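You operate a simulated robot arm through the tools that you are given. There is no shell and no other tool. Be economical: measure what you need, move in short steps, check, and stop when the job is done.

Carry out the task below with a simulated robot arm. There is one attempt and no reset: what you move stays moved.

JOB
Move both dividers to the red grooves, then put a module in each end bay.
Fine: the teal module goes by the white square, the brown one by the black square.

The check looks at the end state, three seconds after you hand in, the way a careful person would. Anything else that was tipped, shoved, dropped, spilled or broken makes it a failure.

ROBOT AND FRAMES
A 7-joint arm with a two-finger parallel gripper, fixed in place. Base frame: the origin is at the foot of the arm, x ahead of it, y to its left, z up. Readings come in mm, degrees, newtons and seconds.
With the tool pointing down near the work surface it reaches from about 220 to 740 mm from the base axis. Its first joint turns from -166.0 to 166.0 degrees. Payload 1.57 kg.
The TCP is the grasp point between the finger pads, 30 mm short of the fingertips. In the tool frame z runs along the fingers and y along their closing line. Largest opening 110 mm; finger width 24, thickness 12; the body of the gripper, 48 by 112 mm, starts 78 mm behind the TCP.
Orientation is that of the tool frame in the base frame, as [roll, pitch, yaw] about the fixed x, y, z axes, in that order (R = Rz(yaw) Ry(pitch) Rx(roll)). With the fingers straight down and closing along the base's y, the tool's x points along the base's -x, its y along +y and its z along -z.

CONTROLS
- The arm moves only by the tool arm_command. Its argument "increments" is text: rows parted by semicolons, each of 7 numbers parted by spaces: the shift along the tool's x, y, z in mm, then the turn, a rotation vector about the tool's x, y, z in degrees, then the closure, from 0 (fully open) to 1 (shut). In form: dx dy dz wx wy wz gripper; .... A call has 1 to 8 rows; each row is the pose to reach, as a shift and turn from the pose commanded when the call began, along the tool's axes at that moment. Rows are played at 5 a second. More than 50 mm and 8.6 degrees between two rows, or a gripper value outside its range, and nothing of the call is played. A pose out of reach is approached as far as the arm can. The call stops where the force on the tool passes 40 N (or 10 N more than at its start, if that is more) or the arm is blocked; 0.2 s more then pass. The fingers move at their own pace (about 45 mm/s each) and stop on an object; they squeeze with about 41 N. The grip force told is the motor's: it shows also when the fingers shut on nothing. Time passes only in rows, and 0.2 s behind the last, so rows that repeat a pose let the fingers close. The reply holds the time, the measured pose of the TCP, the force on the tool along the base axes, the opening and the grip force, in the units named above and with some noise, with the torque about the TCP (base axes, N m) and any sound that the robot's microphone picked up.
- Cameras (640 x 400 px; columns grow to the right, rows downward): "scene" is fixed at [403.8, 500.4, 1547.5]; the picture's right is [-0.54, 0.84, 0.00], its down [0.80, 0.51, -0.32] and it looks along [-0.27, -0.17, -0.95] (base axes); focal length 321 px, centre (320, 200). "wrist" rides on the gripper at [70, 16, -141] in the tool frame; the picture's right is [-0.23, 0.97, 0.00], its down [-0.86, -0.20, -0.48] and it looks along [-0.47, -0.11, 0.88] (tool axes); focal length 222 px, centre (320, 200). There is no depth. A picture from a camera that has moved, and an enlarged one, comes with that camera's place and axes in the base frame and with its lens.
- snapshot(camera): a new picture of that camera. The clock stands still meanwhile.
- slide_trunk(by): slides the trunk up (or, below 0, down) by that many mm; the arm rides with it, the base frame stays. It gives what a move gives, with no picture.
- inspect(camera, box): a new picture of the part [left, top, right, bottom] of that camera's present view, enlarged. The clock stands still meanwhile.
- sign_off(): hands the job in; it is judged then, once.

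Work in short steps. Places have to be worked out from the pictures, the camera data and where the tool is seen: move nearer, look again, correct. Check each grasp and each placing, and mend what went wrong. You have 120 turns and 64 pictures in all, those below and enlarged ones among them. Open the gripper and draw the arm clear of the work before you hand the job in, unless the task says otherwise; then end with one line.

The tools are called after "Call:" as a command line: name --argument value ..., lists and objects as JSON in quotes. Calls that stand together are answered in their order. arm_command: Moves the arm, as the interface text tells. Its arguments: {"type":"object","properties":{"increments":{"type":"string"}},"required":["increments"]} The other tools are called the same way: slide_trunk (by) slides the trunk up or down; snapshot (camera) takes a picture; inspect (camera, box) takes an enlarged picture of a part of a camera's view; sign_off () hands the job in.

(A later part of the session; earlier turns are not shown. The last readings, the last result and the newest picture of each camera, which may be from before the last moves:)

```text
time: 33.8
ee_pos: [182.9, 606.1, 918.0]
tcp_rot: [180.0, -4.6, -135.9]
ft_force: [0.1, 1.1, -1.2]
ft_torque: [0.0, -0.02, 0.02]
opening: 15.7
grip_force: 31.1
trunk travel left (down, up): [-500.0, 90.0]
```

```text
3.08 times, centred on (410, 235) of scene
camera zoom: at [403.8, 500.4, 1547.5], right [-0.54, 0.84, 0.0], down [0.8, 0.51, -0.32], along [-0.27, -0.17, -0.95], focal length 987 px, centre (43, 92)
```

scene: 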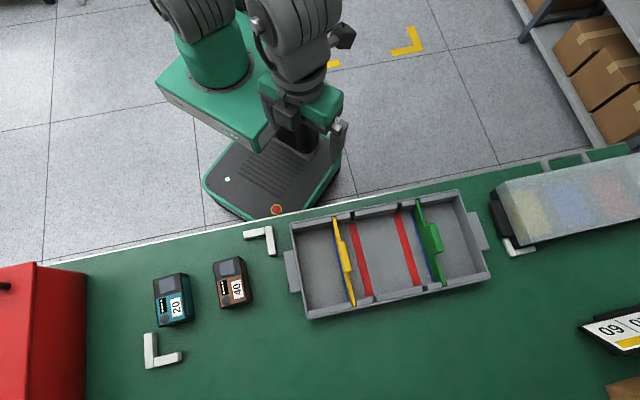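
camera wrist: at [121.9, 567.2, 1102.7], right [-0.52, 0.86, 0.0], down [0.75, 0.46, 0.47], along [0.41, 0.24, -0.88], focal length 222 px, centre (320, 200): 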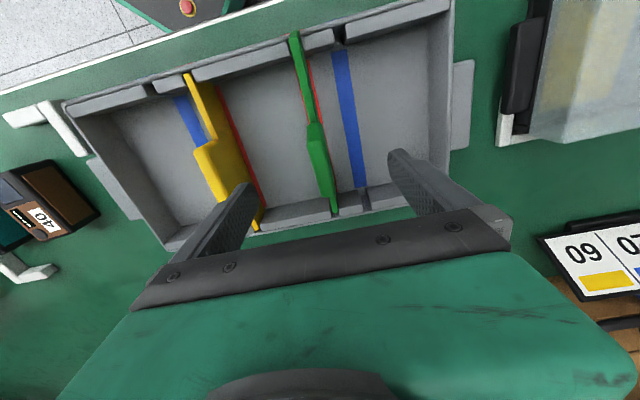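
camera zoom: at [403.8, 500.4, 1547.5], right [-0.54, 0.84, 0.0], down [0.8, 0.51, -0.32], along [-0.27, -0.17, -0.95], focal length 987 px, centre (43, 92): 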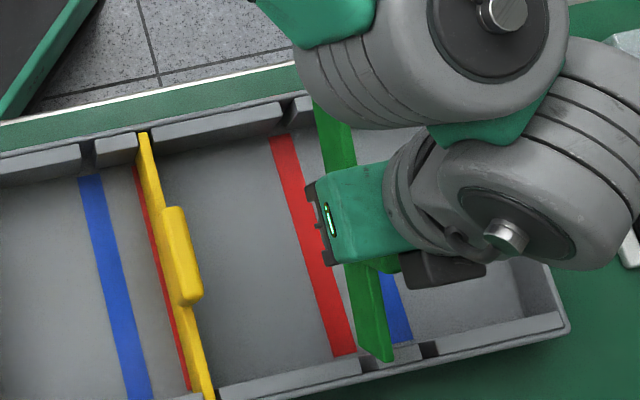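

The far end's position in the scene shows about 8.5° of tilt still remains, as the lift rotated it further. I rise 10 mm and rotate wy by another 8.5°, then re-check.

Call:
arm_command --increments "0.8 0 -10 0 0 0 1; 0.8 0 -10 0 3 0 1; 0.8 0 -10 0 6 0 1; 0.8 0 -10 0 8.5 0 1; 0.8 0 -10 0 8.5 0 1; 0.8 0 -10 0 8.5 0 1"

Call:
inspect --camera "scene" --box '[330, 170, 490, 300]'

Call:
inspect --camera "wrist" --box '[180, 0, 460, 220]'

```text
time: 35.2
ee_pos: [197.8, 593.3, 925.1]
tcp_rot: [179.9, -9.9, -135.9]
ft_force: [0.1, 0.5, -0.8]
ft_torque: [0.02, -0.01, 0.0]
opening: 15.8
grip_force: 30.9
out of reach, approached as far as the arm can: row 3, 4, 5, 6
trunk travel left (down, up): [-500.0, 90.0]
```

```text
3.08 times, centred on (410, 235) of scene
camera zoom: at [403.8, 500.4, 1547.5], right [-0.54, 0.84, 0.0], down [0.8, 0.51, -0.32], along [-0.27, -0.17, -0.95], focal length 987 px, centre (43, 92)
```

zoom: 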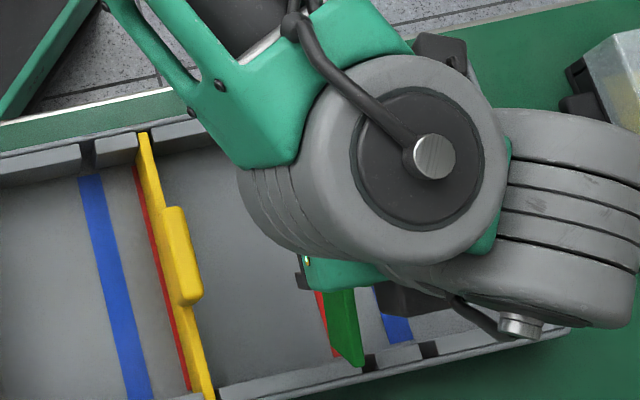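

```text
1.82 times, centred on (320, 110) of wrist
camera zoom: at [154.4, 574.6, 1076.7], right [-0.52, 0.85, -0.04], down [0.8, 0.5, 0.32], along [0.3, 0.14, -0.95], focal length 404 px, centre (320, 364)
```

zoom: 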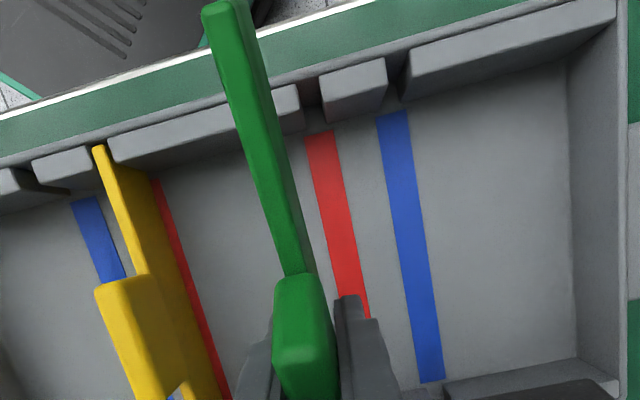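

The arm ran out of reach at about 10° tilt and drifted sideways. I back off to about 7.5° tilt and re-centre. The remaining few degrees can be pressed out against the groove.

Call:
arm_command --increments "0 0 0 0 -2.4 0 1; 1.4 10 0.3 0 -2.4 0 1; 2.7 19.3 0.5 0 -2.4 0 1; 2.7 19.3 0.5 0 -2.4 0 1; 2.7 19.3 0.5 0 -2.4 0 1"

```text
time: 36.4
ee_pos: [182.8, 604.5, 925.4]
tcp_rot: [179.8, -7.5, -135.9]
ft_force: [-0.5, 1.2, -1.3]
ft_torque: [0.01, -0.03, -0.01]
opening: 15.8
grip_force: 31.5
out of reach, approached as far as the arm can: row 1
trunk travel left (down, up): [-500.0, 90.0]
```

Reachable at 7.5° and centred (y′ 306.0). I lower vertically (compensating for the tool tilt), shifted 2 mm toward the robot so the low far corner clears its wall.

Call:
arm_command --increments "2 0.8 0.3 0 0 0 1; 1 0.8 8 0 0 0 1; 0 0.8 16 0 0 0 1; -1.1 0.8 24 0 0 0 1; -2.1 0.8 32 0 0 0 1; -3.2 0.8 40 0 0 0 1; -3.2 0.8 40 0 0 0 1"

Call:
inspect --camera "wrist" --box '[220, 0, 420, 140]'

Call:
inspect --camera "scene" --box '[370, 230, 490, 305]'

```text
time: 38.0
ee_pos: [178.4, 601.8, 884.9]
tcp_rot: [179.8, -7.5, -135.9]
ft_force: [-0.2, -0.2, -1.2]
ft_torque: [-0.01, 0.0, 0.02]
opening: 15.7
grip_force: 31.2
trunk travel left (down, up): [-500.0, 90.0]
```

```text
2.86 times, centred on (320, 70) of wrist
camera zoom: at [131.5, 578.9, 1035.9], right [-0.52, 0.86, -0.03], down [0.79, 0.49, 0.36], along [0.32, 0.16, -0.93], focal length 635 px, centre (320, 571)
```

zoom: 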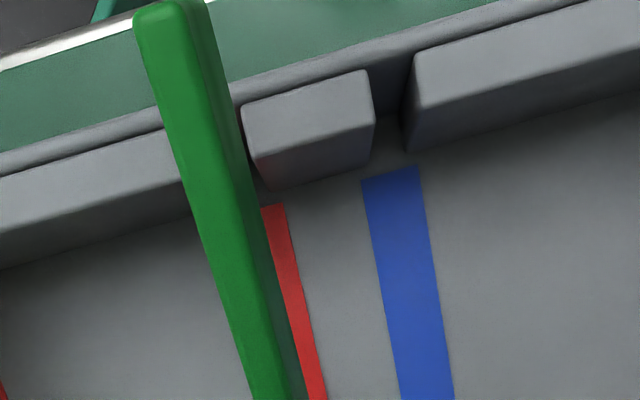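

```text
5.33 times, centred on (430, 268) of scene
camera zoom: at [403.8, 500.4, 1547.5], right [-0.54, 0.84, 0.0], down [0.8, 0.51, -0.32], along [-0.27, -0.17, -0.95], focal length 1710 px, centre (-267, -160)
```

zoom: 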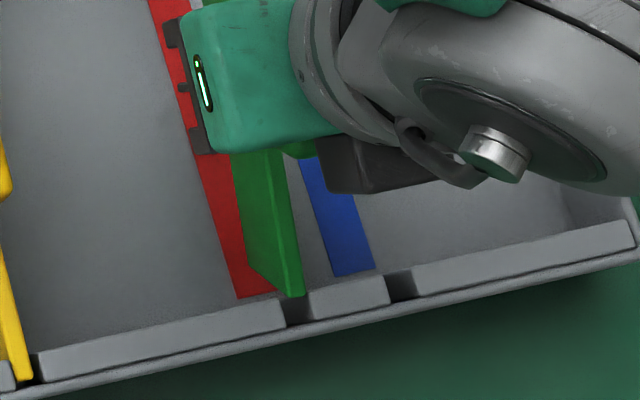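

I had the lean direction reversed: with the near end up, the plate's bottom leans toward the robot, so it must go outward. I shift about 5.5 mm outward and lower gently until the far end touches.

Call:
arm_command --increments "-2.7 0 -0.4 0 0 0 1; -5.5 0 -0.7 0 0 0 1; -6 0 3.2 0 0 0 1; -6.5 0 7.2 0 0 0 1; -7 0 11 0 0 0 1; -7 0 11 0 0 0 1"

Call:
snapshot --camera "wrist"

Call:
inspect --camera "scene" --box '[370, 230, 490, 305]'

```text
time: 39.4
ee_pos: [183.1, 607.1, 876.2]
tcp_rot: [179.7, -7.3, -135.8]
ft_force: [-1.5, -4.0, 15.1]
ft_torque: [0.52, -0.74, -0.21]
opening: 15.8
grip_force: 31.6
trunk travel left (down, up): [-500.0, 90.0]
```

```text
17 pictures are left
camera wrist: at [135.2, 582.5, 1025.9], right [-0.52, 0.86, -0.02], down [0.79, 0.49, 0.37], along [0.32, 0.17, -0.93], focal length 222 px, centre (320, 200)
```

wrist: 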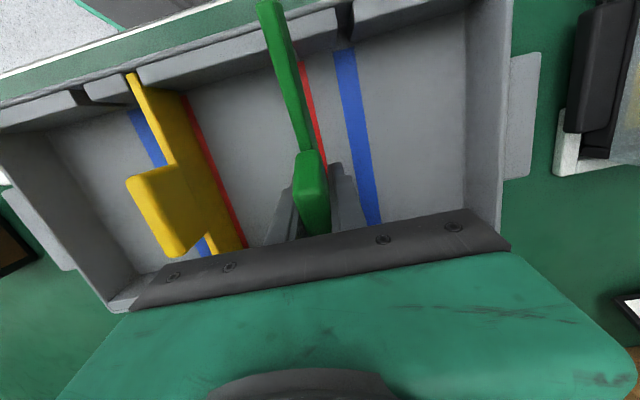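

```text
5.33 times, centred on (430, 268) of scene
camera zoom: at [403.8, 500.4, 1547.5], right [-0.54, 0.84, 0.0], down [0.8, 0.51, -0.32], along [-0.27, -0.17, -0.95], focal length 1710 px, centre (-267, -160)
```

zoom: 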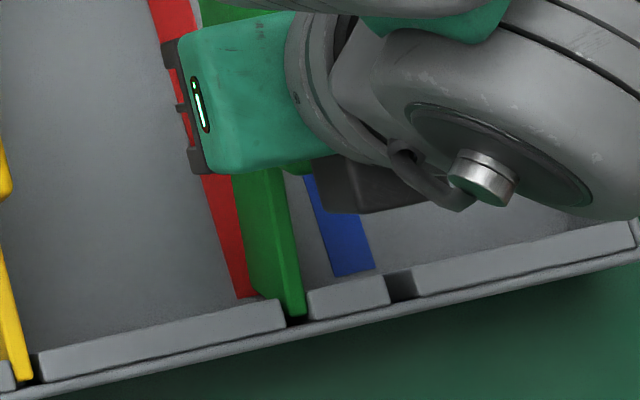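

The far end is in its notch and touching the floor (torque points to the far side). I keep pressing down slowly so the plate rotates level in the grip.

Call:
arm_command --increments "-0.3 0 2 0 0 0 1; -0.5 0 4 0 0 0 1; -0.8 0 6 0 0 0 1; -1 0 8 0 0 0 1; -1 0 8 0 0 0 1"

```text
time: 40.6
ee_pos: [182.2, 605.5, 867.0]
tcp_rot: [179.9, -7.4, -135.8]
ft_force: [-5.2, -4.0, 15.3]
ft_torque: [0.65, -0.69, 0.05]
opening: 15.4
grip_force: 31.4
trunk travel left (down, up): [-500.0, 90.0]
```

Slipping at about 15 N as intended. I now open so the near end can settle, rise, and look.

Call:
arm_command --increments "0 0 0 0 0 0 0.7; 0 0 0 0 0 0 0.5; 0 0 0 0 0 0 0.5; 0 0 0 0 0 0 0.5; 3.9 0 -30 0 0 0 0.5; 7.8 0 -60 0 -3.5 0 0.5; 11.7 0 -90 0 -7.4 0 0.5; 11.7 0 -90 0 -7.4 0 0.5"

Call:
inspect --camera "wrist" --box '[120, 0, 420, 230]'

```text
time: 42.4
ee_pos: [183.5, 604.2, 955.5]
tcp_rot: [179.8, -0.1, -135.9]
ft_force: [-1.1, -0.4, -0.4]
ft_torque: [0.01, -0.03, -0.01]
opening: 55.1
grip_force: 0.1
trunk travel left (down, up): [-500.0, 90.0]
```

```text
1.74 times, centred on (270, 115) of wrist
camera zoom: at [123.1, 568.0, 1097.9], right [-0.52, 0.86, 0.0], down [0.75, 0.45, 0.48], along [0.41, 0.25, -0.88], focal length 386 px, centre (407, 348)
```

zoom: 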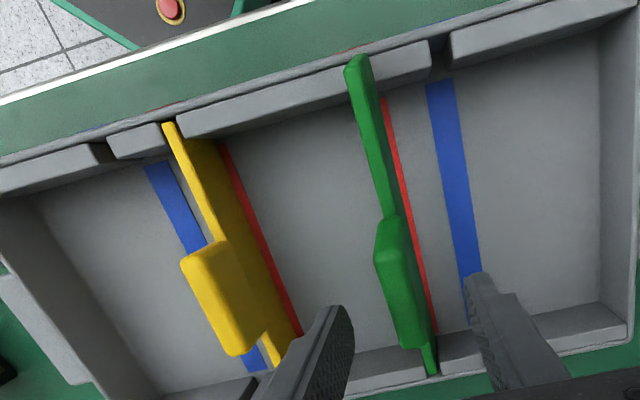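

Much closer to level. I zoom in on its near end.

Call:
inspect --camera "wrist" --box '[250, 10, 370, 90]'

```text
5.00 times, centred on (310, 50) of wrist
camera zoom: at [123.1, 568.0, 1097.9], right [-0.52, 0.86, 0.0], down [0.75, 0.45, 0.48], along [0.41, 0.25, -0.88], focal length 1111 px, centre (370, 950)
```

zoom: 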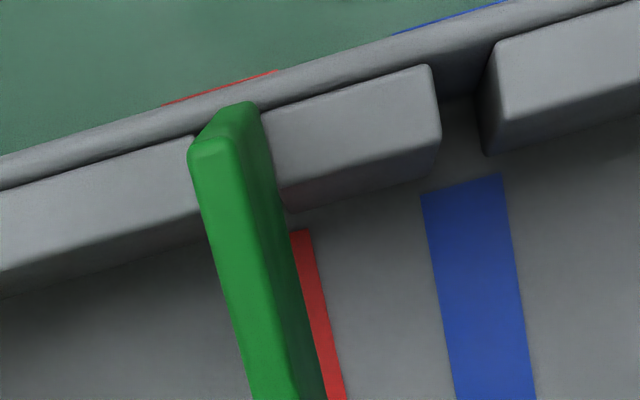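

From this angle height and shift look alike, so I check the near end from the scene camera.

Call:
inspect --camera "scene" --box '[320, 180, 440, 300]'

```text
3.33 times, centred on (380, 240) of scene
camera zoom: at [403.8, 500.4, 1547.5], right [-0.54, 0.84, 0.0], down [0.8, 0.51, -0.32], along [-0.27, -0.17, -0.95], focal length 1069 px, centre (120, 67)
```

zoom: 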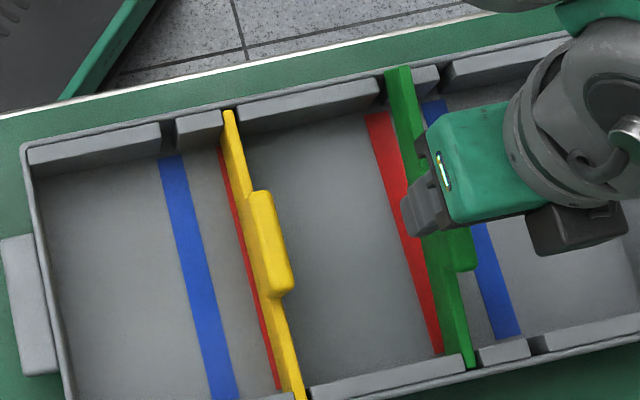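

The near end is still up roughly 10 mm. I pinch the plate itself near its near end, beyond the handle, and pull it down.

Call:
arm_command --increments "33 1.5 0 0 0 0 0.5; 65.7 1.5 0 0 0 0 0.5; 65.7 1.5 40 0 0 0 0.5; 65.7 1.5 75 0 0 0 0.5; 65.7 1.5 97 0 0 0 0.5; 65.7 1.5 97 0 0 0 0.5"

Call:
snapshot --camera "wrist"

```text
time: 43.8
ee_pos: [134.7, 562.2, 861.1]
tcp_rot: [180.0, -0.1, -135.9]
ft_force: [-0.6, -0.9, 0.0]
ft_torque: [0.0, -0.05, 0.03]
opening: 55.0
grip_force: 0.0
trunk travel left (down, up): [-500.0, 90.0]
```

```text
12 pictures are left
camera wrist: at [74.3, 525.1, 1002.6], right [-0.52, 0.86, 0.0], down [0.75, 0.45, 0.48], along [0.41, 0.25, -0.88], focal length 222 px, centre (320, 200)
```

wrist: 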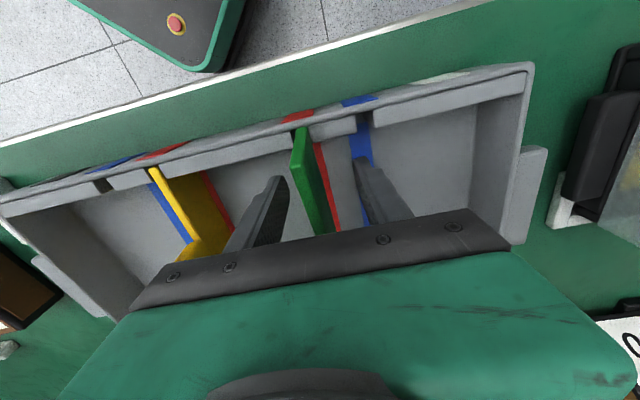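

The fingers straddle the plate, whose near end is visibly about 10 mm above the rim. I centre −2 mm and close.

Call:
arm_command --increments "0 -2 0 0 0 0 0.5; 0 -2 0 0 0 0 1; 0 -2 0 0 0 0 1; 0 -2 0 0 0 0 1; 0 -2 0 0 0 0 1; 0 -2 0 0 0 0 1"

```text
time: 45.2
ee_pos: [137.3, 561.2, 861.4]
tcp_rot: [179.9, -0.2, -135.8]
ft_force: [-0.3, 0.7, 0.8]
ft_torque: [0.1, -0.05, 0.05]
opening: 7.7
grip_force: 27.1
trunk travel left (down, up): [-500.0, 90.0]
```

Plate pinched (7.7 mm) with little side load at y′ 306.7. I pull it down in small steps, slightly outward.

Call:
arm_command --increments "-0.5 0 3 0 0 0 1; -1 0 6 0 0 0 1; -1 0 9 0 0 0 1; -1 0 12 0 0 0 1; -1 0 12 0 0 0 1"

```text
time: 46.4
ee_pos: [136.5, 561.9, 848.4]
tcp_rot: [179.8, 0.0, -135.8]
ft_force: [2.9, 5.4, 16.5]
ft_torque: [0.2, -0.19, -0.09]
opening: 7.8
grip_force: 26.8
trunk travel left (down, up): [-500.0, 90.0]
```

It followed down 13 mm, now with 16 N of resistance. I look to see whether it's seated.

Call:
inspect --camera "wrist" --box '[120, 60, 440, 260]'

```text
2.00 times, centred on (280, 160) of wrist
camera zoom: at [75.9, 524.8, 991.1], right [-0.51, 0.86, 0.0], down [0.75, 0.45, 0.48], along [0.41, 0.25, -0.88], focal length 444 px, centre (400, 280)
```

zoom: 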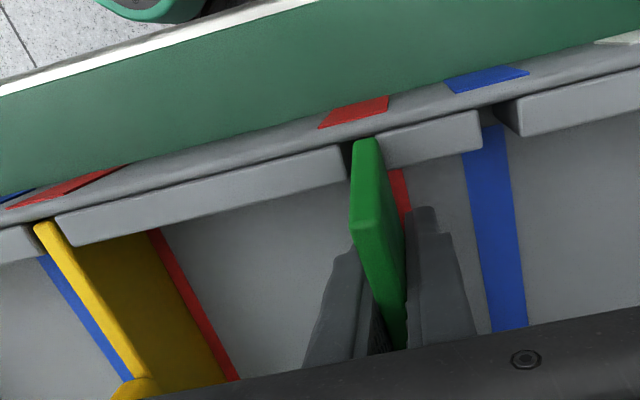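

The near end now sits in the notch about flush with the rim. I press 3 mm more to confirm it's bottomed, then relax.

Call:
arm_command --increments "0 0 1.5 0 0 0 1; 0 0 3 0 0 0 1; 0 0 3 0 0 0 1"

```text
time: 47.2
ee_pos: [137.4, 560.9, 847.1]
tcp_rot: [179.9, -0.1, -135.9]
ft_force: [4.7, 0.0, 19.4]
ft_torque: [-0.01, 0.21, 0.22]
opening: 7.6
grip_force: 27.4
trunk travel left (down, up): [-500.0, 90.0]
```

I wiggle ±1.2 mm in y under this pressure in case the bottom edge sits on the groove's lip.

Call:
arm_command --increments "0 0.6 0 0 0 0 1; 0 1.2 0 0 0 0 1; 0 0 0 0 0 0 1; 0 -0.8 0 0 0 0 1; 0 -1.5 0 0 0 0 1; 0 0 0 0 0 0 1; 0 0 0 0 0 0 1"

```text
time: 48.8
ee_pos: [136.5, 560.7, 846.1]
tcp_rot: [179.9, 0.0, -135.8]
ft_force: [-4.4, 3.3, 19.9]
ft_torque: [0.05, 0.01, 0.06]
opening: 7.6
grip_force: 26.5
trunk travel left (down, up): [-500.0, 90.0]
```

Down 15 mm total and firm. I release, rise, and start moving toward the brown module (estimated centre (462, 311), long axis about 47°).

Call:
arm_command --increments "0 0 -1 0 0 0 0.6; 0 0 -1 0 0 0 0.6; 0 0 -1 0 0 0 0.6; 0 0 -30 0 0 0 0.5; 0 0 -65 0 0 0 0.5; 0 0 -110 0 0 0 0.5; 0 0 -110 0 0 0 0.5"

Call:
arm_command --increments "-7 -49 0 0 0 0 0.4; -14 -98 0 0 0 0 0.2; -21 -147 0 0 0 0 0; -28 -196 0 0 0 0 0; -35 -245 0 0 0 0 0; -42 -294 0 0 0 0 0; -50 -343 0 0 0 0 0; -50 -343 0 0 0 0 0"

Call:
inspect --camera "scene" --box '[320, 180, 480, 310]'

```text
time: 50.4
ee_pos: [136.2, 561.0, 953.0]
tcp_rot: [180.0, -0.1, -136.0]
ft_force: [1.2, -0.3, 0.0]
ft_torque: [0.01, -0.01, -0.01]
opening: 54.9
grip_force: 0.1
trunk travel left (down, up): [-500.0, 90.0]
```

```text
time: 52.2
ee_pos: [411.4, 348.0, 954.5]
tcp_rot: [179.9, -0.1, -135.9]
ft_force: [0.3, -0.5, 0.1]
ft_torque: [0.01, 0.0, 0.01]
opening: 109.9
grip_force: 0.0
trunk travel left (down, up): [-500.0, 90.0]
```

```text
3.08 times, centred on (400, 245) of scene
camera zoom: at [403.8, 500.4, 1547.5], right [-0.54, 0.84, 0.0], down [0.8, 0.51, -0.32], along [-0.27, -0.17, -0.95], focal length 987 px, centre (74, 62)
```

zoom: 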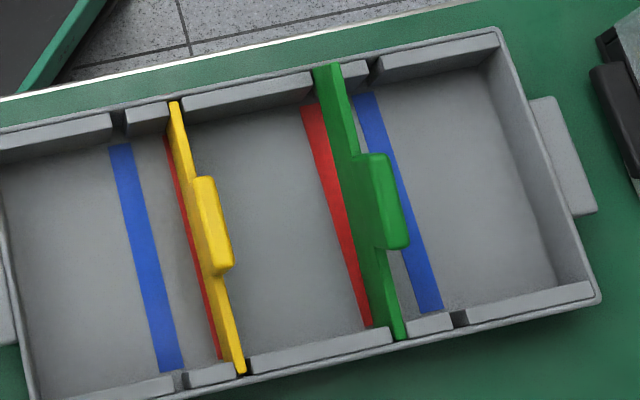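

Green's near end still looks a little proud. I zoom tighter to judge both ends.

Call:
inspect --camera "scene" --box '[360, 185, 440, 235]'

```text
8.00 times, centred on (400, 210) of scene
camera zoom: at [403.8, 500.4, 1547.5], right [-0.54, 0.84, 0.0], down [0.8, 0.51, -0.32], along [-0.27, -0.17, -0.95], focal length 2565 px, centre (-320, 120)
```

zoom: 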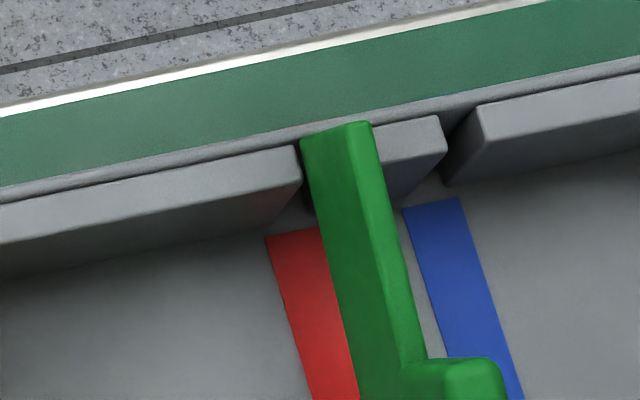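

The near end is wedged: tilted about 13°, the plate spans more than the tray width, so it can't be pushed in. It has to come out, be levelled on the flat ledge tops, and go in level at y′ 306.8. I return above its handle.

Call:
arm_command --increments "-2 48 0 0 0 0 0; -4 97 0 0 0 0 0; -6 146 0 0 0 0 0.3; -8 195 0 0 0 0 0.5; -11 244 0 0 0 0 0.5; -13 293 0 0 0 0 0.5; -15.5 342 0 0 0 0 0.5; -15.5 344 0 0 0 0 0.5"

Call:
arm_command --increments "0 0 0 0 0 0 0.5; 0 0 0 0 0 0 0.5"

```text
time: 54.0
ee_pos: [185.1, 607.5, 958.1]
tcp_rot: [180.0, -0.1, -135.9]
ft_force: [-0.6, 0.4, 0.0]
ft_torque: [0.0, 0.01, 0.0]
opening: 55.4
grip_force: 0.2
trunk travel left (down, up): [-500.0, 90.0]
```

```text
time: 54.6
ee_pos: [184.1, 607.6, 957.4]
tcp_rot: [179.9, -0.1, -135.9]
ft_force: [-0.9, -0.1, 0.3]
ft_torque: [0.01, -0.07, 0.0]
opening: 55.2
grip_force: 0.1
trunk travel left (down, up): [-500.0, 90.0]
```

Over the handle (y′ 307.3). I descend to z≈889 and grip.

Call:
arm_command --increments "2 -0.3 35 0 0 0 0.5; 2 -0.3 68 0 0 0 0.5; 2 -0.3 68 0 0 0 1; 2 -0.3 68 0 0 0 1; 2 -0.3 68 0 0 0 1; 2 -0.3 68 0 0 0 1; 2 -0.3 68 0 0 0 1"

Call:
snapshot --camera "wrist"

```text
time: 56.2
ee_pos: [184.1, 606.6, 889.1]
tcp_rot: [179.9, -0.1, -135.8]
ft_force: [1.9, -1.1, 0.0]
ft_torque: [0.04, -0.14, 0.26]
opening: 15.8
grip_force: 30.9
trunk travel left (down, up): [-500.0, 90.0]
```

```text
8 pictures are left
camera wrist: at [123.0, 569.8, 1030.9], right [-0.51, 0.86, 0.0], down [0.75, 0.45, 0.48], along [0.41, 0.25, -0.88], focal length 222 px, centre (320, 200)
```

wrist: 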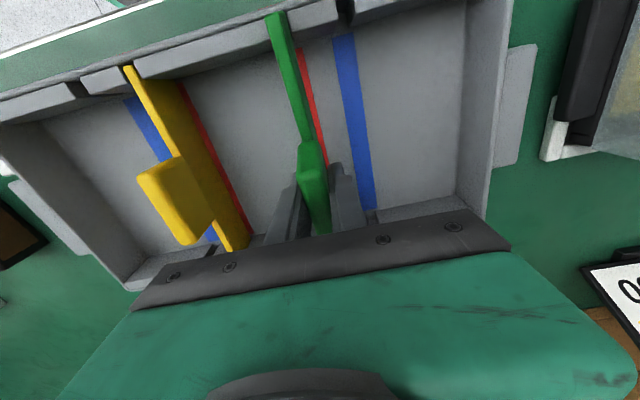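

Held at 15.8 mm. I lift 72 mm, then shift −57 mm in y′ over the long plain ledge between the two red notches.

Call:
arm_command --increments "0 0 -15 0 0 0 1; 0 0 -35 0 0 0 1; 0 0 -55 0 0 0 1; 0 0 -75 0 0 0 1; 0 0 -75 0 0 0 1; 0 -28 -75 0 0 0 1; 0 -57 -75 0 0 0 1; 0 -57 -75 0 0 0 1"

```text
time: 58.0
ee_pos: [221.8, 566.0, 959.6]
tcp_rot: [180.0, -0.1, -135.9]
ft_force: [0.4, 0.5, -1.5]
ft_torque: [0.01, 0.01, 0.03]
opening: 15.5
grip_force: 31.1
trunk travel left (down, up): [-500.0, 90.0]
```

Weight held (−1.5 N), clear. I lower onto the ledges stepwise; the low end should touch first and rotate the plate level.

Call:
arm_command --increments "0 0 14 0 0 0 1; 0 0 22 0 0 0 1; 0 0 26 0 0 0 1; 0 0 30 0 0 0 1; 0 0 34 0 0 0 1; 0 0 34 0 0 0 1"

```text
time: 59.4
ee_pos: [222.4, 563.6, 928.9]
tcp_rot: [179.8, -0.1, -135.8]
ft_force: [-3.7, -4.2, 2.0]
ft_torque: [-0.08, 0.16, 0.02]
opening: 15.9
grip_force: 31.1
trunk travel left (down, up): [-500.0, 90.0]
```

Contact has begun at 929. I continue down in small steps.

Call:
arm_command --increments "0 0 3 0 0 0 1; 0 0 6 0 0 0 1; 0 0 9 0 0 0 1; 0 0 9 0 0 0 1"

```text
time: 60.4
ee_pos: [220.5, 563.0, 919.4]
tcp_rot: [179.9, 0.0, -135.9]
ft_force: [-14.4, -11.8, 10.1]
ft_torque: [-0.17, 0.27, 0.03]
opening: 15.5
grip_force: 31.3
trunk travel left (down, up): [-500.0, 90.0]
```

A sideways 18 N push toward the robot suggests the far end rubs the outer lip. I look before going on.

Call:
inspect --camera "scene" --box '[320, 180, 480, 310]'

```text
3.08 times, centred on (400, 245) of scene
camera zoom: at [403.8, 500.4, 1547.5], right [-0.54, 0.84, 0.0], down [0.8, 0.51, -0.32], along [-0.27, -0.17, -0.95], focal length 987 px, centre (74, 62)
```

zoom: 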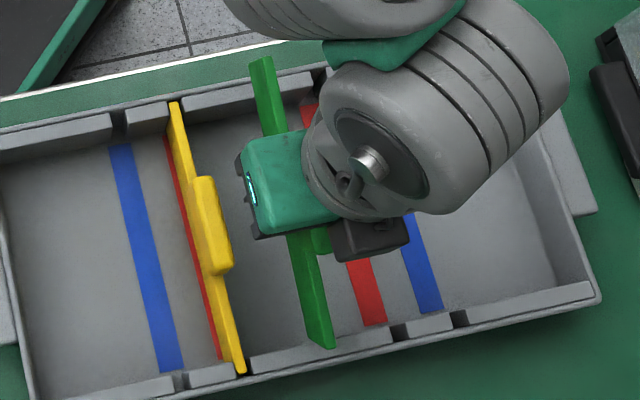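

The plate is tilted about 17°, with its far-bottom corner slipped inside the far ledge. I raise 52 mm, shift 9 mm outward so that corner lands on the ledge top, then press down to level it.

Call:
arm_command --increments "0 0 -15 0 0 0 1; 0 0 -35 0 0 0 1; 0 0 -54 0 0 0 1; -9 0 -54 0 0 0 1; -9 0 -50 0 0 0 1; -9 0 -46 0 0 0 1; -9 0 -42 0 0 0 1; -9 0 -42 0 0 0 1"

```text
time: 62.2
ee_pos: [229.0, 573.0, 959.3]
tcp_rot: [179.9, -0.1, -135.9]
ft_force: [0.0, -0.5, -0.5]
ft_torque: [-0.01, -0.01, 0.02]
opening: 15.5
grip_force: 31.4
trunk travel left (down, up): [-500.0, 90.0]
```

No contact yet at 959. I lower in 4 mm steps.

Call:
arm_command --increments "2 0 4 0 0 0 1; 2 0 8 0 0 0 1; 2 0 12 0 0 0 1; 2 0 12 0 0 0 1"

```text
time: 63.2
ee_pos: [228.5, 571.3, 947.8]
tcp_rot: [179.9, -0.1, -135.9]
ft_force: [-0.3, -0.7, -1.4]
ft_torque: [-0.02, -0.02, 0.0]
opening: 15.5
grip_force: 31.1
trunk travel left (down, up): [-500.0, 90.0]
```

Call:
arm_command --increments "0 0 4 0 0 0 1; 0 0 8 0 0 0 1; 0 0 12 0 0 0 1; 0 0 12 0 0 0 1"

```text
time: 64.2
ee_pos: [227.4, 571.0, 935.8]
tcp_rot: [179.9, 0.0, -136.0]
ft_force: [-0.4, 0.5, -1.3]
ft_torque: [-0.01, -0.03, -0.03]
opening: 15.7
grip_force: 30.7
trunk travel left (down, up): [-500.0, 90.0]
```

Still free at 936. I continue, watching force.

Call:
arm_command --increments "0 0 4 0 0 0 1; 0 0 8 0 0 0 1; 0 0 8 0 0 0 1"

Call:
inspect --camera "scene" --box '[320, 180, 480, 310]'

```text
time: 65.0
ee_pos: [226.4, 567.8, 930.2]
tcp_rot: [179.9, 0.1, -135.8]
ft_force: [-3.7, -2.4, 13.8]
ft_torque: [0.6, -0.56, 0.04]
opening: 15.8
grip_force: 30.8
trunk travel left (down, up): [-500.0, 90.0]
```

```text
3.08 times, centred on (400, 245) of scene
camera zoom: at [403.8, 500.4, 1547.5], right [-0.54, 0.84, 0.0], down [0.8, 0.51, -0.32], along [-0.27, -0.17, -0.95], focal length 987 px, centre (74, 62)
```

zoom: 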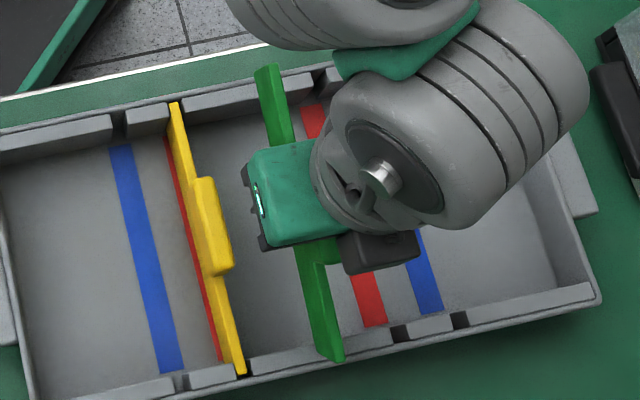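

Now the far end bears on the ledge top with a clean vertical load and a far-side torque. I keep pressing so the plate rotates level.

Call:
arm_command --increments "0 0 3 0 0 0 1; 0 0 6 0 0 0 1; 0 0 9 0 0 0 1; 0 0 12 0 0 0 1; 0 0 12 0 0 0 1"

```text
time: 66.2
ee_pos: [225.8, 569.8, 916.4]
tcp_rot: [-180.0, -0.3, -135.8]
ft_force: [-5.4, -7.0, 3.9]
ft_torque: [-0.26, 0.16, -0.01]
opening: 15.6
grip_force: 31.7
trunk travel left (down, up): [-500.0, 90.0]
```

Torque has reversed to the near side, suggesting it has rotated close to level. I press a bit more to see if both ends bear.

Call:
arm_command --increments "0 0 2 0 0 0 1; 0 0 4 0 0 0 1; 0 0 6 0 0 0 1; 0 0 6 0 0 0 1"

```text
time: 67.2
ee_pos: [226.3, 568.8, 913.0]
tcp_rot: [180.0, 0.0, -135.7]
ft_force: [-1.7, 1.9, 9.6]
ft_torque: [0.69, -0.58, 0.17]
opening: 15.8
grip_force: 30.9
trunk travel left (down, up): [-500.0, 90.0]
```

Call:
arm_command --increments "0 0 2 0 0 0 1; 0 0 4 0 0 0 1; 0 0 6 0 0 0 1; 0 0 8 0 0 0 1; 0 0 8 0 0 0 1"

```text
time: 68.4
ee_pos: [228.5, 568.3, 904.3]
tcp_rot: [179.8, 0.1, -135.9]
ft_force: [-0.6, 0.4, 22.7]
ft_torque: [0.04, -0.05, -0.04]
opening: 15.8
grip_force: 31.1
trunk travel left (down, up): [-500.0, 90.0]
```

22.7 N with zero torque: the plate is level on both ledges. I lift 12 mm and take one picture to find where its near end lies.

Call:
arm_command --increments "0 0 -6 0 0 0 1; 0 0 -14 0 0 0 1; 0 0 -14 0 0 0 1; 0 0 -14 0 0 0 1"

Call:
inspect --camera "wrist" --box '[200, 0, 440, 180]'

```text
time: 69.4
ee_pos: [227.3, 568.0, 916.6]
tcp_rot: [179.9, -0.2, -135.9]
ft_force: [0.2, 0.5, -1.2]
ft_torque: [0.0, 0.01, 0.04]
opening: 15.9
grip_force: 31.2
trunk travel left (down, up): [-500.0, 90.0]
```

```text
2.22 times, centred on (320, 90) of wrist
camera zoom: at [166.2, 531.6, 1057.4], right [-0.51, 0.86, 0.0], down [0.75, 0.45, 0.48], along [0.41, 0.25, -0.88], focal length 494 px, centre (320, 444)
```

zoom: 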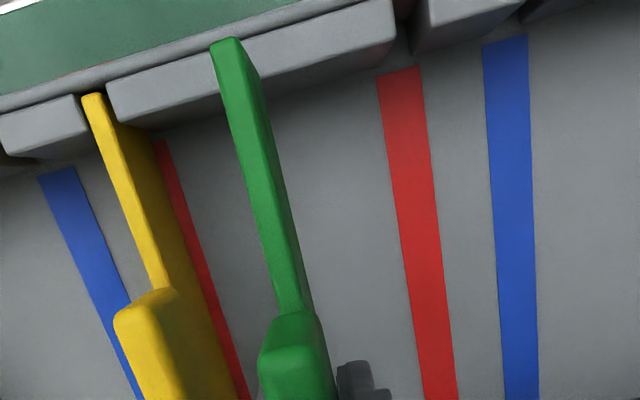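

Near end is at X≈102–103 from the TCP, so TCP x′ should be −550. I move dx +8.8, dy +58 to hover level over the red notch, then read the pose.

Call:
arm_command --increments "4 20 -3 0 0 0 1; 8.8 40 -3 0 0 0 1; 8.8 58 -3 0 0 0 1; 8.8 58 -3 0 0 0 1; 8.8 58 -3 0 0 0 1; 8.8 58 -3 0 0 0 1"

Call:
arm_command --increments "0 0 0 0 0 0 1; 0 0 0 0 0 0 1"

```text
time: 70.8
ee_pos: [180.1, 604.0, 918.7]
tcp_rot: [180.0, -0.1, -135.8]
ft_force: [-0.2, -0.3, -1.4]
ft_torque: [-0.01, 0.01, -0.02]
opening: 15.6
grip_force: 31.0
trunk travel left (down, up): [-500.0, 90.0]
```

```text
time: 71.4
ee_pos: [180.3, 604.6, 919.3]
tcp_rot: [179.8, -0.1, -135.9]
ft_force: [-0.1, 1.1, -1.8]
ft_torque: [-0.01, -0.01, -0.03]
opening: 15.5
grip_force: 31.7
trunk travel left (down, up): [-500.0, 90.0]
```

y′ reads 307.7; I nudge −1.0 and lower to 6 mm below the ledge-top height to test whether both ends enter the notches.

Call:
arm_command --increments "0 -1 0 0 0 0 1; 0 -1 7 0 0 0 1; 0 -1 13 0 0 0 1; 0 -1 17 0 0 0 1; 0 -1 21 0 0 0 1; 0 -1 21 0 0 0 1"

```text
time: 72.8
ee_pos: [181.5, 604.2, 900.4]
tcp_rot: [179.9, 0.0, -135.9]
ft_force: [3.9, 4.4, 10.1]
ft_torque: [-0.55, 0.71, -0.09]
opening: 15.6
grip_force: 31.3
trunk travel left (down, up): [-500.0, 90.0]
```

Near end blocked, with a push purely outward, so it's the near rim and not the ledges (no y′ force). I lift 5 mm, shift 2.5 mm outward, and retry.

Call:
arm_command --increments "0 0 -5 0 0 0 1; -2.5 0 -5 0 0 0 1; -2.5 0 -5 0 0 0 1; -2.5 0 -2 0 0 0 1; -2.5 0 1 0 0 0 1; -2.5 0 1 0 0 0 1"

```text
time: 74.2
ee_pos: [182.6, 605.2, 898.3]
tcp_rot: [179.8, 0.0, -136.0]
ft_force: [0.8, 0.8, 8.6]
ft_torque: [-0.63, 0.72, 0.03]
opening: 15.9
grip_force: 31.4
trunk travel left (down, up): [-500.0, 90.0]
```

Still a vertical load at the near end, so it rests on a ledge edge. I use one zoom on the near notch.

Call:
inspect --camera "wrist" --box '[250, 0, 370, 80]'

```text
5.00 times, centred on (310, 40) of wrist
camera zoom: at [120.9, 568.2, 1040.9], right [-0.51, 0.86, 0.0], down [0.75, 0.45, 0.48], along [0.41, 0.25, -0.88], focal length 1111 px, centre (370, 1000)
```

zoom: 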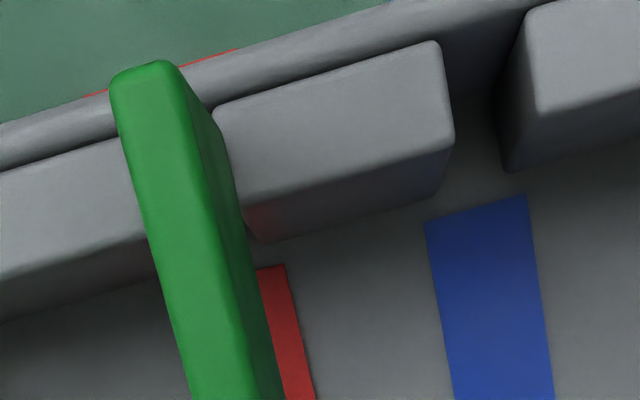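

The plate's right edge overlaps the ledge by about 1 mm, so it needs to move about 2 mm in −y′. I lift 3 mm, shift −2, and lower again.

Call:
arm_command --increments "0 0 -3 0 0 0 1; 0 -2 -3 0 0 0 1; 0 -2 -3 0 0 0 1; 0 -2 1 0 0 0 1; 0 -2 4 0 0 0 1; 0 -2 7 0 0 0 1; 0 -2 7 0 0 0 1"

```text
time: 75.8
ee_pos: [183.1, 603.9, 890.0]
tcp_rot: [179.9, -0.1, -136.0]
ft_force: [1.8, -0.8, -1.4]
ft_torque: [-0.04, -0.06, 0.15]
opening: 15.6
grip_force: 31.5
trunk travel left (down, up): [-500.0, 90.0]
```

Free at 890: both ends are in the notches. I continue down.

Call:
arm_command --increments "0 0 4 0 0 0 1; 0 0 8 0 0 0 1; 0 0 12 0 0 0 1; 0 0 16 0 0 0 1; 0 0 20 0 0 0 1; 0 0 24 0 0 0 1; 0 0 24 0 0 0 1"

```text
time: 77.4
ee_pos: [182.9, 605.1, 867.2]
tcp_rot: [179.9, -0.2, -135.8]
ft_force: [-7.6, -7.7, 1.1]
ft_torque: [0.11, -0.03, 0.0]
opening: 15.9
grip_force: 31.1
trunk travel left (down, up): [-500.0, 90.0]
```

Down to 867 with a push toward the robot from the far wall. I ease 1.8 mm toward the robot and go on down.

Call:
arm_command --increments "1 0 0 0 0 0 1; 1.8 0 0 0 0 0 1; 1.8 0 3 0 0 0 1; 1.8 0 6 0 0 0 1; 1.8 0 8 0 0 0 1; 1.8 0 8 0 0 0 1"

```text
time: 78.8
ee_pos: [183.5, 603.0, 861.9]
tcp_rot: [179.7, 0.1, -135.9]
ft_force: [0.4, -1.2, 9.8]
ft_torque: [0.61, -0.69, -0.11]
opening: 15.5
grip_force: 31.7
trunk travel left (down, up): [-500.0, 90.0]
```

Nearly at seat height (861.9), with the far end bearing. I wiggle +y′ up to 2.5 mm to drop into the groove, pressing 1–2 mm more.

Call:
arm_command --increments "0 0.7 0.5 0 0 0 1; 0 1.4 1 0 0 0 1; 0 2 1 0 0 0 1; 0 2.5 1.5 0 0 0 1; 0 1.5 2 0 0 0 1; 0 1.5 2 0 0 0 1"

```text
time: 80.2
ee_pos: [181.7, 604.3, 858.5]
tcp_rot: [179.9, 0.0, -135.9]
ft_force: [2.8, -5.1, 12.6]
ft_torque: [0.49, -0.81, 0.03]
opening: 16.0
grip_force: 31.5
trunk travel left (down, up): [-500.0, 90.0]
```

Lower still (858.5). I press 4 mm more to see whether both ends bear evenly.

Call:
arm_command --increments "0 -0.5 1.5 0 0 0 1; 0 -0.5 3 0 0 0 1; 0 -0.5 4.5 0 0 0 1; 0 -0.5 4.5 0 0 0 1"

```text
time: 81.2
ee_pos: [181.8, 603.0, 855.8]
tcp_rot: [179.7, 0.2, -135.9]
ft_force: [0.7, 1.3, 6.6]
ft_torque: [-0.1, 0.16, -0.02]
opening: 15.8
grip_force: 31.7
trunk travel left (down, up): [-500.0, 90.0]
```

Call:
arm_command --increments "0 0 1.5 0 0 0 1; 0 0 3 0 0 0 1; 0 0 4.5 0 0 0 1; 0 0 4.5 0 0 0 1"

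```text
time: 82.2
ee_pos: [181.2, 603.1, 850.0]
tcp_rot: [179.8, 0.0, -135.8]
ft_force: [-3.3, 1.4, 23.2]
ft_torque: [0.12, 0.04, 0.06]
opening: 15.6
grip_force: 31.2
trunk travel left (down, up): [-500.0, 90.0]
```

23 N and zero torque: both ends bear on the floor. I relax, release, rise, and move off toward the modules for a check picture.

Call:
arm_command --increments "0 0 -3 0 0 0 1; 0 0 -3 0 0 0 0.6; 0 0 -3 0 0 0 0.5; 0 0 -3 0 0 0 0.5; 0 0 -30 0 0 0 0.5; 0 0 -65 0 0 0 0.5; 0 0 -105 0 0 0 0.5; 0 0 -105 0 0 0 0.5"

Call:
arm_command --increments "0 -49 0 0 0 0 0.4; 0 -98 0 0 0 0 0.2; 0 -147 0 0 0 0 0; 0 -196 0 0 0 0 0; 0 -245 0 0 0 0 0; 0 -294 0 0 0 0 0; 0 -343 0 0 0 0 0; 0 -360 0 0 0 0 0"

Call:
inspect --camera "scene" --box '[320, 180, 480, 310]'

```text
time: 84.0
ee_pos: [181.4, 604.5, 954.0]
tcp_rot: [179.8, -0.1, -135.9]
ft_force: [1.0, 0.2, 0.3]
ft_torque: [0.02, -0.02, -0.02]
opening: 55.0
grip_force: 0.1
trunk travel left (down, up): [-500.0, 90.0]
```

```text
time: 85.8
ee_pos: [433.7, 344.5, 952.2]
tcp_rot: [179.9, -0.1, -135.9]
ft_force: [-0.4, -0.5, -0.7]
ft_torque: [0.0, -0.01, 0.02]
opening: 109.7
grip_force: 0.1
trunk travel left (down, up): [-500.0, 90.0]
```

```text
3.08 times, centred on (400, 245) of scene
camera zoom: at [403.8, 500.4, 1547.5], right [-0.54, 0.84, 0.0], down [0.8, 0.51, -0.32], along [-0.27, -0.17, -0.95], focal length 987 px, centre (74, 62)
```

zoom: 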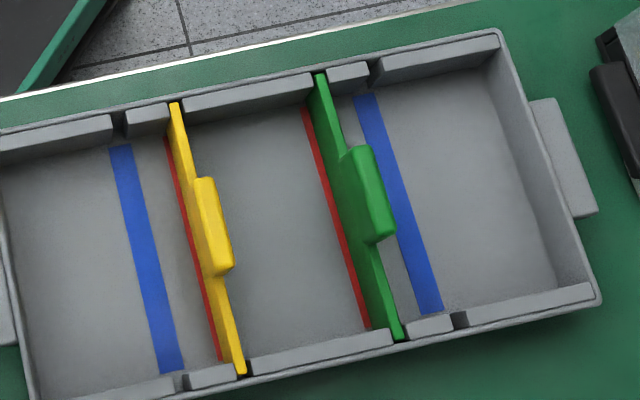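

Green is now properly seated, flush with the rim at both ends. With 3 pictures left, I move to where one wrist view covers both modules.

Call:
arm_command --increments "0 -48 0 0 0 0 0; 0 -95 0 0 0 0 0; 0 -95 0 0 0 0 0; 0 -95 0 0 0 0 0"

Call:
inspect --camera "wrist" --box '[180, 40, 460, 240]'

```text
time: 86.8
ee_pos: [499.1, 276.7, 950.8]
tcp_rot: [180.0, 0.0, -135.9]
ft_force: [0.2, -0.5, 0.1]
ft_torque: [0.03, -0.01, -0.03]
opening: 110.0
grip_force: 0.0
trunk travel left (down, up): [-500.0, 90.0]
```

```text
2.00 times, centred on (320, 140) of wrist
camera zoom: at [437.1, 240.3, 1092.9], right [-0.52, 0.86, 0.0], down [0.75, 0.45, 0.48], along [0.41, 0.25, -0.88], focal length 444 px, centre (320, 320)
```

zoom: 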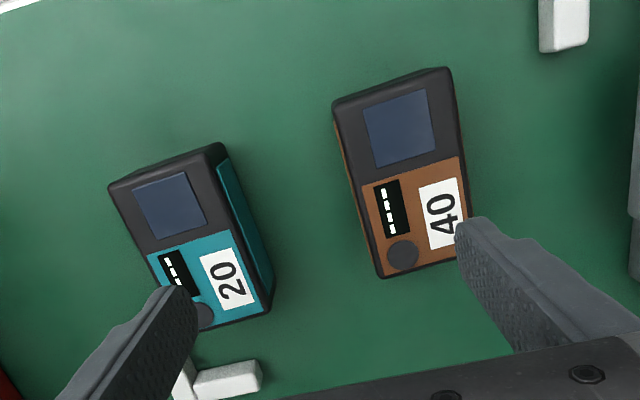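

Brown module: centre about (456, 311), long axis about 47.5°, top z≈840. I move over it, turn 3.4°, and descend with the fingers open.

Call:
arm_command --increments "3.4 27 0 0 0 -1.7 0; 6.8 54 0 0 0 -3.4 0; 6.8 54 35 0 0 -3.4 0; 6.8 54 70 0 0 -3.4 0; 6.8 54 95 0 0 -3.4 0; 6.8 54 107 0 0 -3.4 0; 6.8 54 113 0 0 -3.4 0; 6.8 54 113 0 0 -3.4 0"

```text
time: 88.6
ee_pos: [455.1, 309.9, 837.5]
tcp_rot: [179.9, 0.0, -132.5]
ft_force: [0.2, 0.5, -0.4]
ft_torque: [0.01, -0.01, 0.0]
opening: 109.8
grip_force: 0.1
trunk travel left (down, up): [-500.0, 90.0]
```

At (455, 310, 837.5) with no contact. I close on the brown module.

Call:
arm_command --increments "0 0 0 0 0 0 0.3; 0 0 0 0 0 0 0.4; 0 0 0 0 0 0 1; 0 0 0 0 0 0 1; 0 0 0 0 0 0 1; 0 0 0 0 0 0 1"

```text
time: 90.0
ee_pos: [455.8, 310.3, 839.3]
tcp_rot: [179.9, -0.1, -132.5]
ft_force: [1.5, -1.3, 0.4]
ft_torque: [-0.11, -0.09, 0.08]
opening: 59.5
grip_force: 40.5
trunk travel left (down, up): [-500.0, 90.0]
```

Brown held at 59.5 mm. I lift 85 mm and carry it over the left (black-square) bay at about (307, 470), squaring the yaw to the tray.

Call:
arm_command --increments "0 0 -40 0 0 0 1; 0 0 -85 0 0 0 1; -3.4 43.5 -85 0 0 0.7 1; -6.8 87 -85 0 0 1.4 1; -10.1 130.5 -85 0 0 2.1 1; -13.5 174 -85 0 0 2.8 1; -16.9 217.6 -85 0 0 3.4 1; -16.9 217.6 -85 0 0 3.4 1"

Call:
arm_command --increments "0 0 0 0 0 0 1; 0 0 0 0 0 0 1"

```text
time: 91.8
ee_pos: [307.8, 469.5, 924.3]
tcp_rot: [179.9, -0.2, -135.9]
ft_force: [-0.2, 0.9, -2.3]
ft_torque: [-0.02, -0.03, -0.01]
opening: 59.5
grip_force: 40.7
trunk travel left (down, up): [-500.0, 90.0]
```

```text
time: 92.4
ee_pos: [307.4, 470.8, 923.7]
tcp_rot: [179.8, -0.1, -135.9]
ft_force: [-0.1, 0.1, -2.8]
ft_torque: [0.0, -0.01, -0.03]
opening: 59.5
grip_force: 41.2
trunk travel left (down, up): [-500.0, 90.0]
```

In place over the bay. I lower to about 853, then feel for the floor.

Call:
arm_command --increments "0 0 25 0 0 0 1; 0 0 50 0 0 0 1; 0 0 65 0 0 0 1; 0 0 70 0 0 0 1; 0 0 73 0 0 0 1; 0 0 75 0 0 0 1; 0 0 75 0 0 0 1"

```text
time: 94.0
ee_pos: [306.7, 471.4, 850.4]
tcp_rot: [179.9, -0.1, -135.9]
ft_force: [-0.7, -0.1, -2.1]
ft_torque: [0.0, 0.01, 0.0]
opening: 59.5
grip_force: 41.5
trunk travel left (down, up): [-500.0, 90.0]
```

Call:
arm_command --increments "0 0 2 0 0 0 1; 0 0 4 0 0 0 1; 0 0 4 0 0 0 1"

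```text
time: 94.8
ee_pos: [307.1, 471.7, 845.9]
tcp_rot: [179.9, -0.1, -135.9]
ft_force: [-0.6, 0.0, 0.1]
ft_torque: [0.0, -0.06, -0.02]
opening: 59.6
grip_force: 41.3
trunk travel left (down, up): [-500.0, 90.0]
```

The weight is taken by the floor at 846. I lower 1 mm more, open modestly, and rise.

Call:
arm_command --increments "0 0 1 0 0 0 1; 0 0 1 0 0 0 0.3; 0 0 1 0 0 0 0.3; 0 0 1 0 0 0 0.3; 0 0 -25 0 0 0 0.3; 0 0 -55 0 0 0 0.3; 0 0 -100 0 0 0 0.1; 0 0 -100 0 0 0 0"

```text
time: 96.6
ee_pos: [306.2, 467.3, 950.0]
tcp_rot: [180.0, -0.1, -135.9]
ft_force: [-0.1, 0.0, 0.1]
ft_torque: [0.03, -0.03, -0.02]
opening: 109.8
grip_force: 0.0
trunk travel left (down, up): [-500.0, 90.0]
```

Brown is placed. I move above the teal module at about (555, 224), turning to 47°.

Call:
arm_command --increments "-1 -44 0 0 0 -0.4 0; -2 -88 0 0 0 -0.8 0; -3 -132 0 0 0 -1.2 0; -4 -176 0 0 0 -1.6 0; -5 -220 0 0 0 -2 0; -6 -264 0 0 0 -2.4 0; -7 -308 0 0 0 -2.8 0; -7.3 -348.7 0 0 0 -3 0"

Call:
arm_command --increments "0 0 30 0 0 0 0; 0 0 60 0 0 0 0; 0 0 85 0 0 0 0; 0 0 100 0 0 0 0; 0 0 108 0 0 0 0; 0 0 108 0 0 0 0"

```text
time: 98.4
ee_pos: [555.4, 221.7, 948.2]
tcp_rot: [179.9, -0.2, -132.9]
ft_force: [-1.0, 0.1, -0.2]
ft_torque: [0.02, 0.04, 0.02]
opening: 110.2
grip_force: 0.2
trunk travel left (down, up): [-500.0, 90.0]
```

```text
time: 99.8
ee_pos: [556.6, 226.7, 836.9]
tcp_rot: [-180.0, -0.1, -132.9]
ft_force: [-0.8, 0.5, -0.6]
ft_torque: [-0.03, 0.03, 0.0]
opening: 110.1
grip_force: 0.0
trunk travel left (down, up): [-500.0, 90.0]
```

No contact on the way down. I close on the teal module.

Call:
arm_command --increments "0 0 0 0 0 0 0.3; 0 0 0 0 0 0 0.4; 0 0 0 0 0 0 1; 0 0 0 0 0 0 1; 0 0 0 0 0 0 1; 0 0 0 0 0 0 1"

```text
time: 101.2
ee_pos: [555.9, 226.7, 836.9]
tcp_rot: [179.9, -0.1, -132.8]
ft_force: [0.1, 1.5, 0.8]
ft_torque: [-0.04, 0.02, -0.05]
opening: 59.3
grip_force: 40.4
trunk travel left (down, up): [-500.0, 90.0]
```

Teal held at 59.3 mm. I lift 110 mm and carry it along the tray's line toward the right (white-square) bay at about (133, 649).

Call:
arm_command --increments "0 0 -38 0 0 0 1; 0 0 -76 0 0 0 1; 0 0 -110 0 0 0 1; -1.6 46 -110 0 0 0.4 1; -3.3 92 -110 0 0 0.8 1; -4.9 138 -110 0 0 1.2 1; -6.5 184 -110 0 0 1.6 1; -8.2 230 -110 0 0 2 1"

Call:
arm_command --increments "0 0 0 0 0 0 1; 0 0 0 0 0 0 1"

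```text
time: 103.0
ee_pos: [393.1, 387.5, 954.9]
tcp_rot: [179.9, -0.1, -134.9]
ft_force: [0.3, 0.5, -1.2]
ft_torque: [0.04, -0.01, 0.04]
opening: 59.8
grip_force: 40.9
trunk travel left (down, up): [-500.0, 90.0]
```

```text
time: 103.6
ee_pos: [393.1, 386.8, 953.7]
tcp_rot: [179.9, -0.2, -135.0]
ft_force: [-0.1, 0.4, -2.5]
ft_torque: [0.03, 0.0, 0.0]
opening: 59.5
grip_force: 41.3
trunk travel left (down, up): [-500.0, 90.0]
```

Call:
arm_command --increments "0 46.2 0 0 0 0.1 1; 0 92.4 0 0 0 0.2 1; 0 138.6 0 0 0 0.3 1; -0.6 184.8 0 0 0 0.4 1; -0.6 231 0 0 0 0.5 1; -1.2 277.2 0 0 0 0.6 1; -1.2 323.4 0 0 0 0.7 1; -1.2 369.6 0 0 0 0.9 1"

Call:
arm_command --increments "0 0 0 0 0 0 1; 0 0 0 0 0 0 1"

```text
time: 105.4
ee_pos: [130.7, 652.3, 948.9]
tcp_rot: [179.9, -0.3, -135.7]
ft_force: [0.1, 0.6, -2.0]
ft_torque: [0.02, 0.01, 0.01]
opening: 59.7
grip_force: 41.0
trunk travel left (down, up): [-500.0, 90.0]
```

```text
time: 106.0
ee_pos: [131.3, 653.2, 950.5]
tcp_rot: [179.9, -0.1, -135.8]
ft_force: [-1.0, 0.3, -2.2]
ft_torque: [-0.02, 0.0, -0.02]
opening: 59.6
grip_force: 40.6
trunk travel left (down, up): [-500.0, 90.0]
```

y′ 376.9; I trim −3 mm and lower to about 850.

Call:
arm_command --increments "1 -3 0 0 0 0 1; 1 -3 30 0 0 0 1; 1 -3 60 0 0 0 1; 1 -3 80 0 0 0 1; 1 -3 92 0 0 0 1; 1 -3 98 0 0 0 1; 1 -3 101 0 0 0 1; 1 -3 101 0 0 0 1"

```text
time: 107.8
ee_pos: [133.0, 646.9, 845.2]
tcp_rot: [179.9, -0.1, -135.8]
ft_force: [0.6, 0.5, -2.1]
ft_torque: [0.01, -0.03, 0.06]
opening: 59.4
grip_force: 40.7
trunk travel left (down, up): [-500.0, 90.0]
```

Call:
arm_command --increments "0 0 1.5 0 0 0 1; 0 0 2.5 0 0 0 1; 0 0 2.5 0 0 0 1"

```text
time: 108.6
ee_pos: [133.1, 648.2, 845.4]
tcp_rot: [179.9, 0.0, -135.8]
ft_force: [0.7, 0.9, 2.1]
ft_torque: [-0.16, 0.03, 0.04]
opening: 59.5
grip_force: 41.3
trunk travel left (down, up): [-500.0, 90.0]
```

The floor now carries it (+2 N). I open modestly, rise, and draw back.

Call:
arm_command --increments "0 0 0 0 0 0 0.3; 0 0 0 0 0 0 0.3; 0 0 0 0 0 0 0.3; 0 0 -25 0 0 0 0.3; 0 0 -60 0 0 0 0.3; 0 0 -105 0 0 0 0.1; 0 0 -150 0 0 0 0; 0 0 -180 0 0 0 0"

Call:
arm_command --increments "48 0 0 0 0 0 0; 96 -10 0 0 0 0 0; 144 -30 0 0 0 0 0; 190 -50 0 0 0 0 0; 200 -95 0 0 0 0 0; 200 -140 0 0 0 0 0; 200 -140 0 0 0 0 0"

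Call:
snapshot --camera "scene"

```text
time: 110.4
ee_pos: [131.5, 647.0, 1026.4]
tcp_rot: [180.0, -0.1, -135.8]
ft_force: [0.0, -1.1, 0.0]
ft_torque: [-0.03, -0.02, 0.01]
opening: 109.9
grip_force: 0.0
trunk travel left (down, up): [-500.0, 90.0]
```

```text
refused: row 3 steps farther than a row can; nothing moved
```

```text
1 pictures are left
```

scene: 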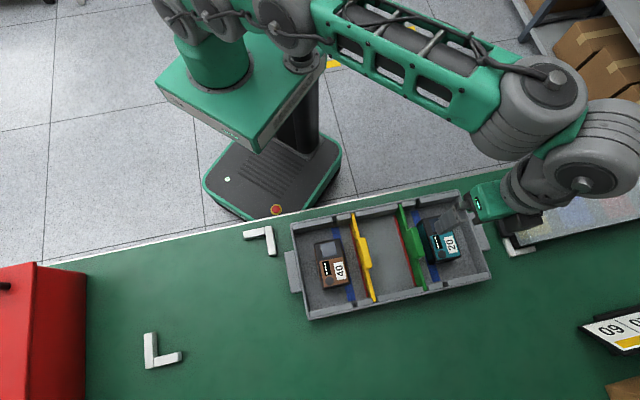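

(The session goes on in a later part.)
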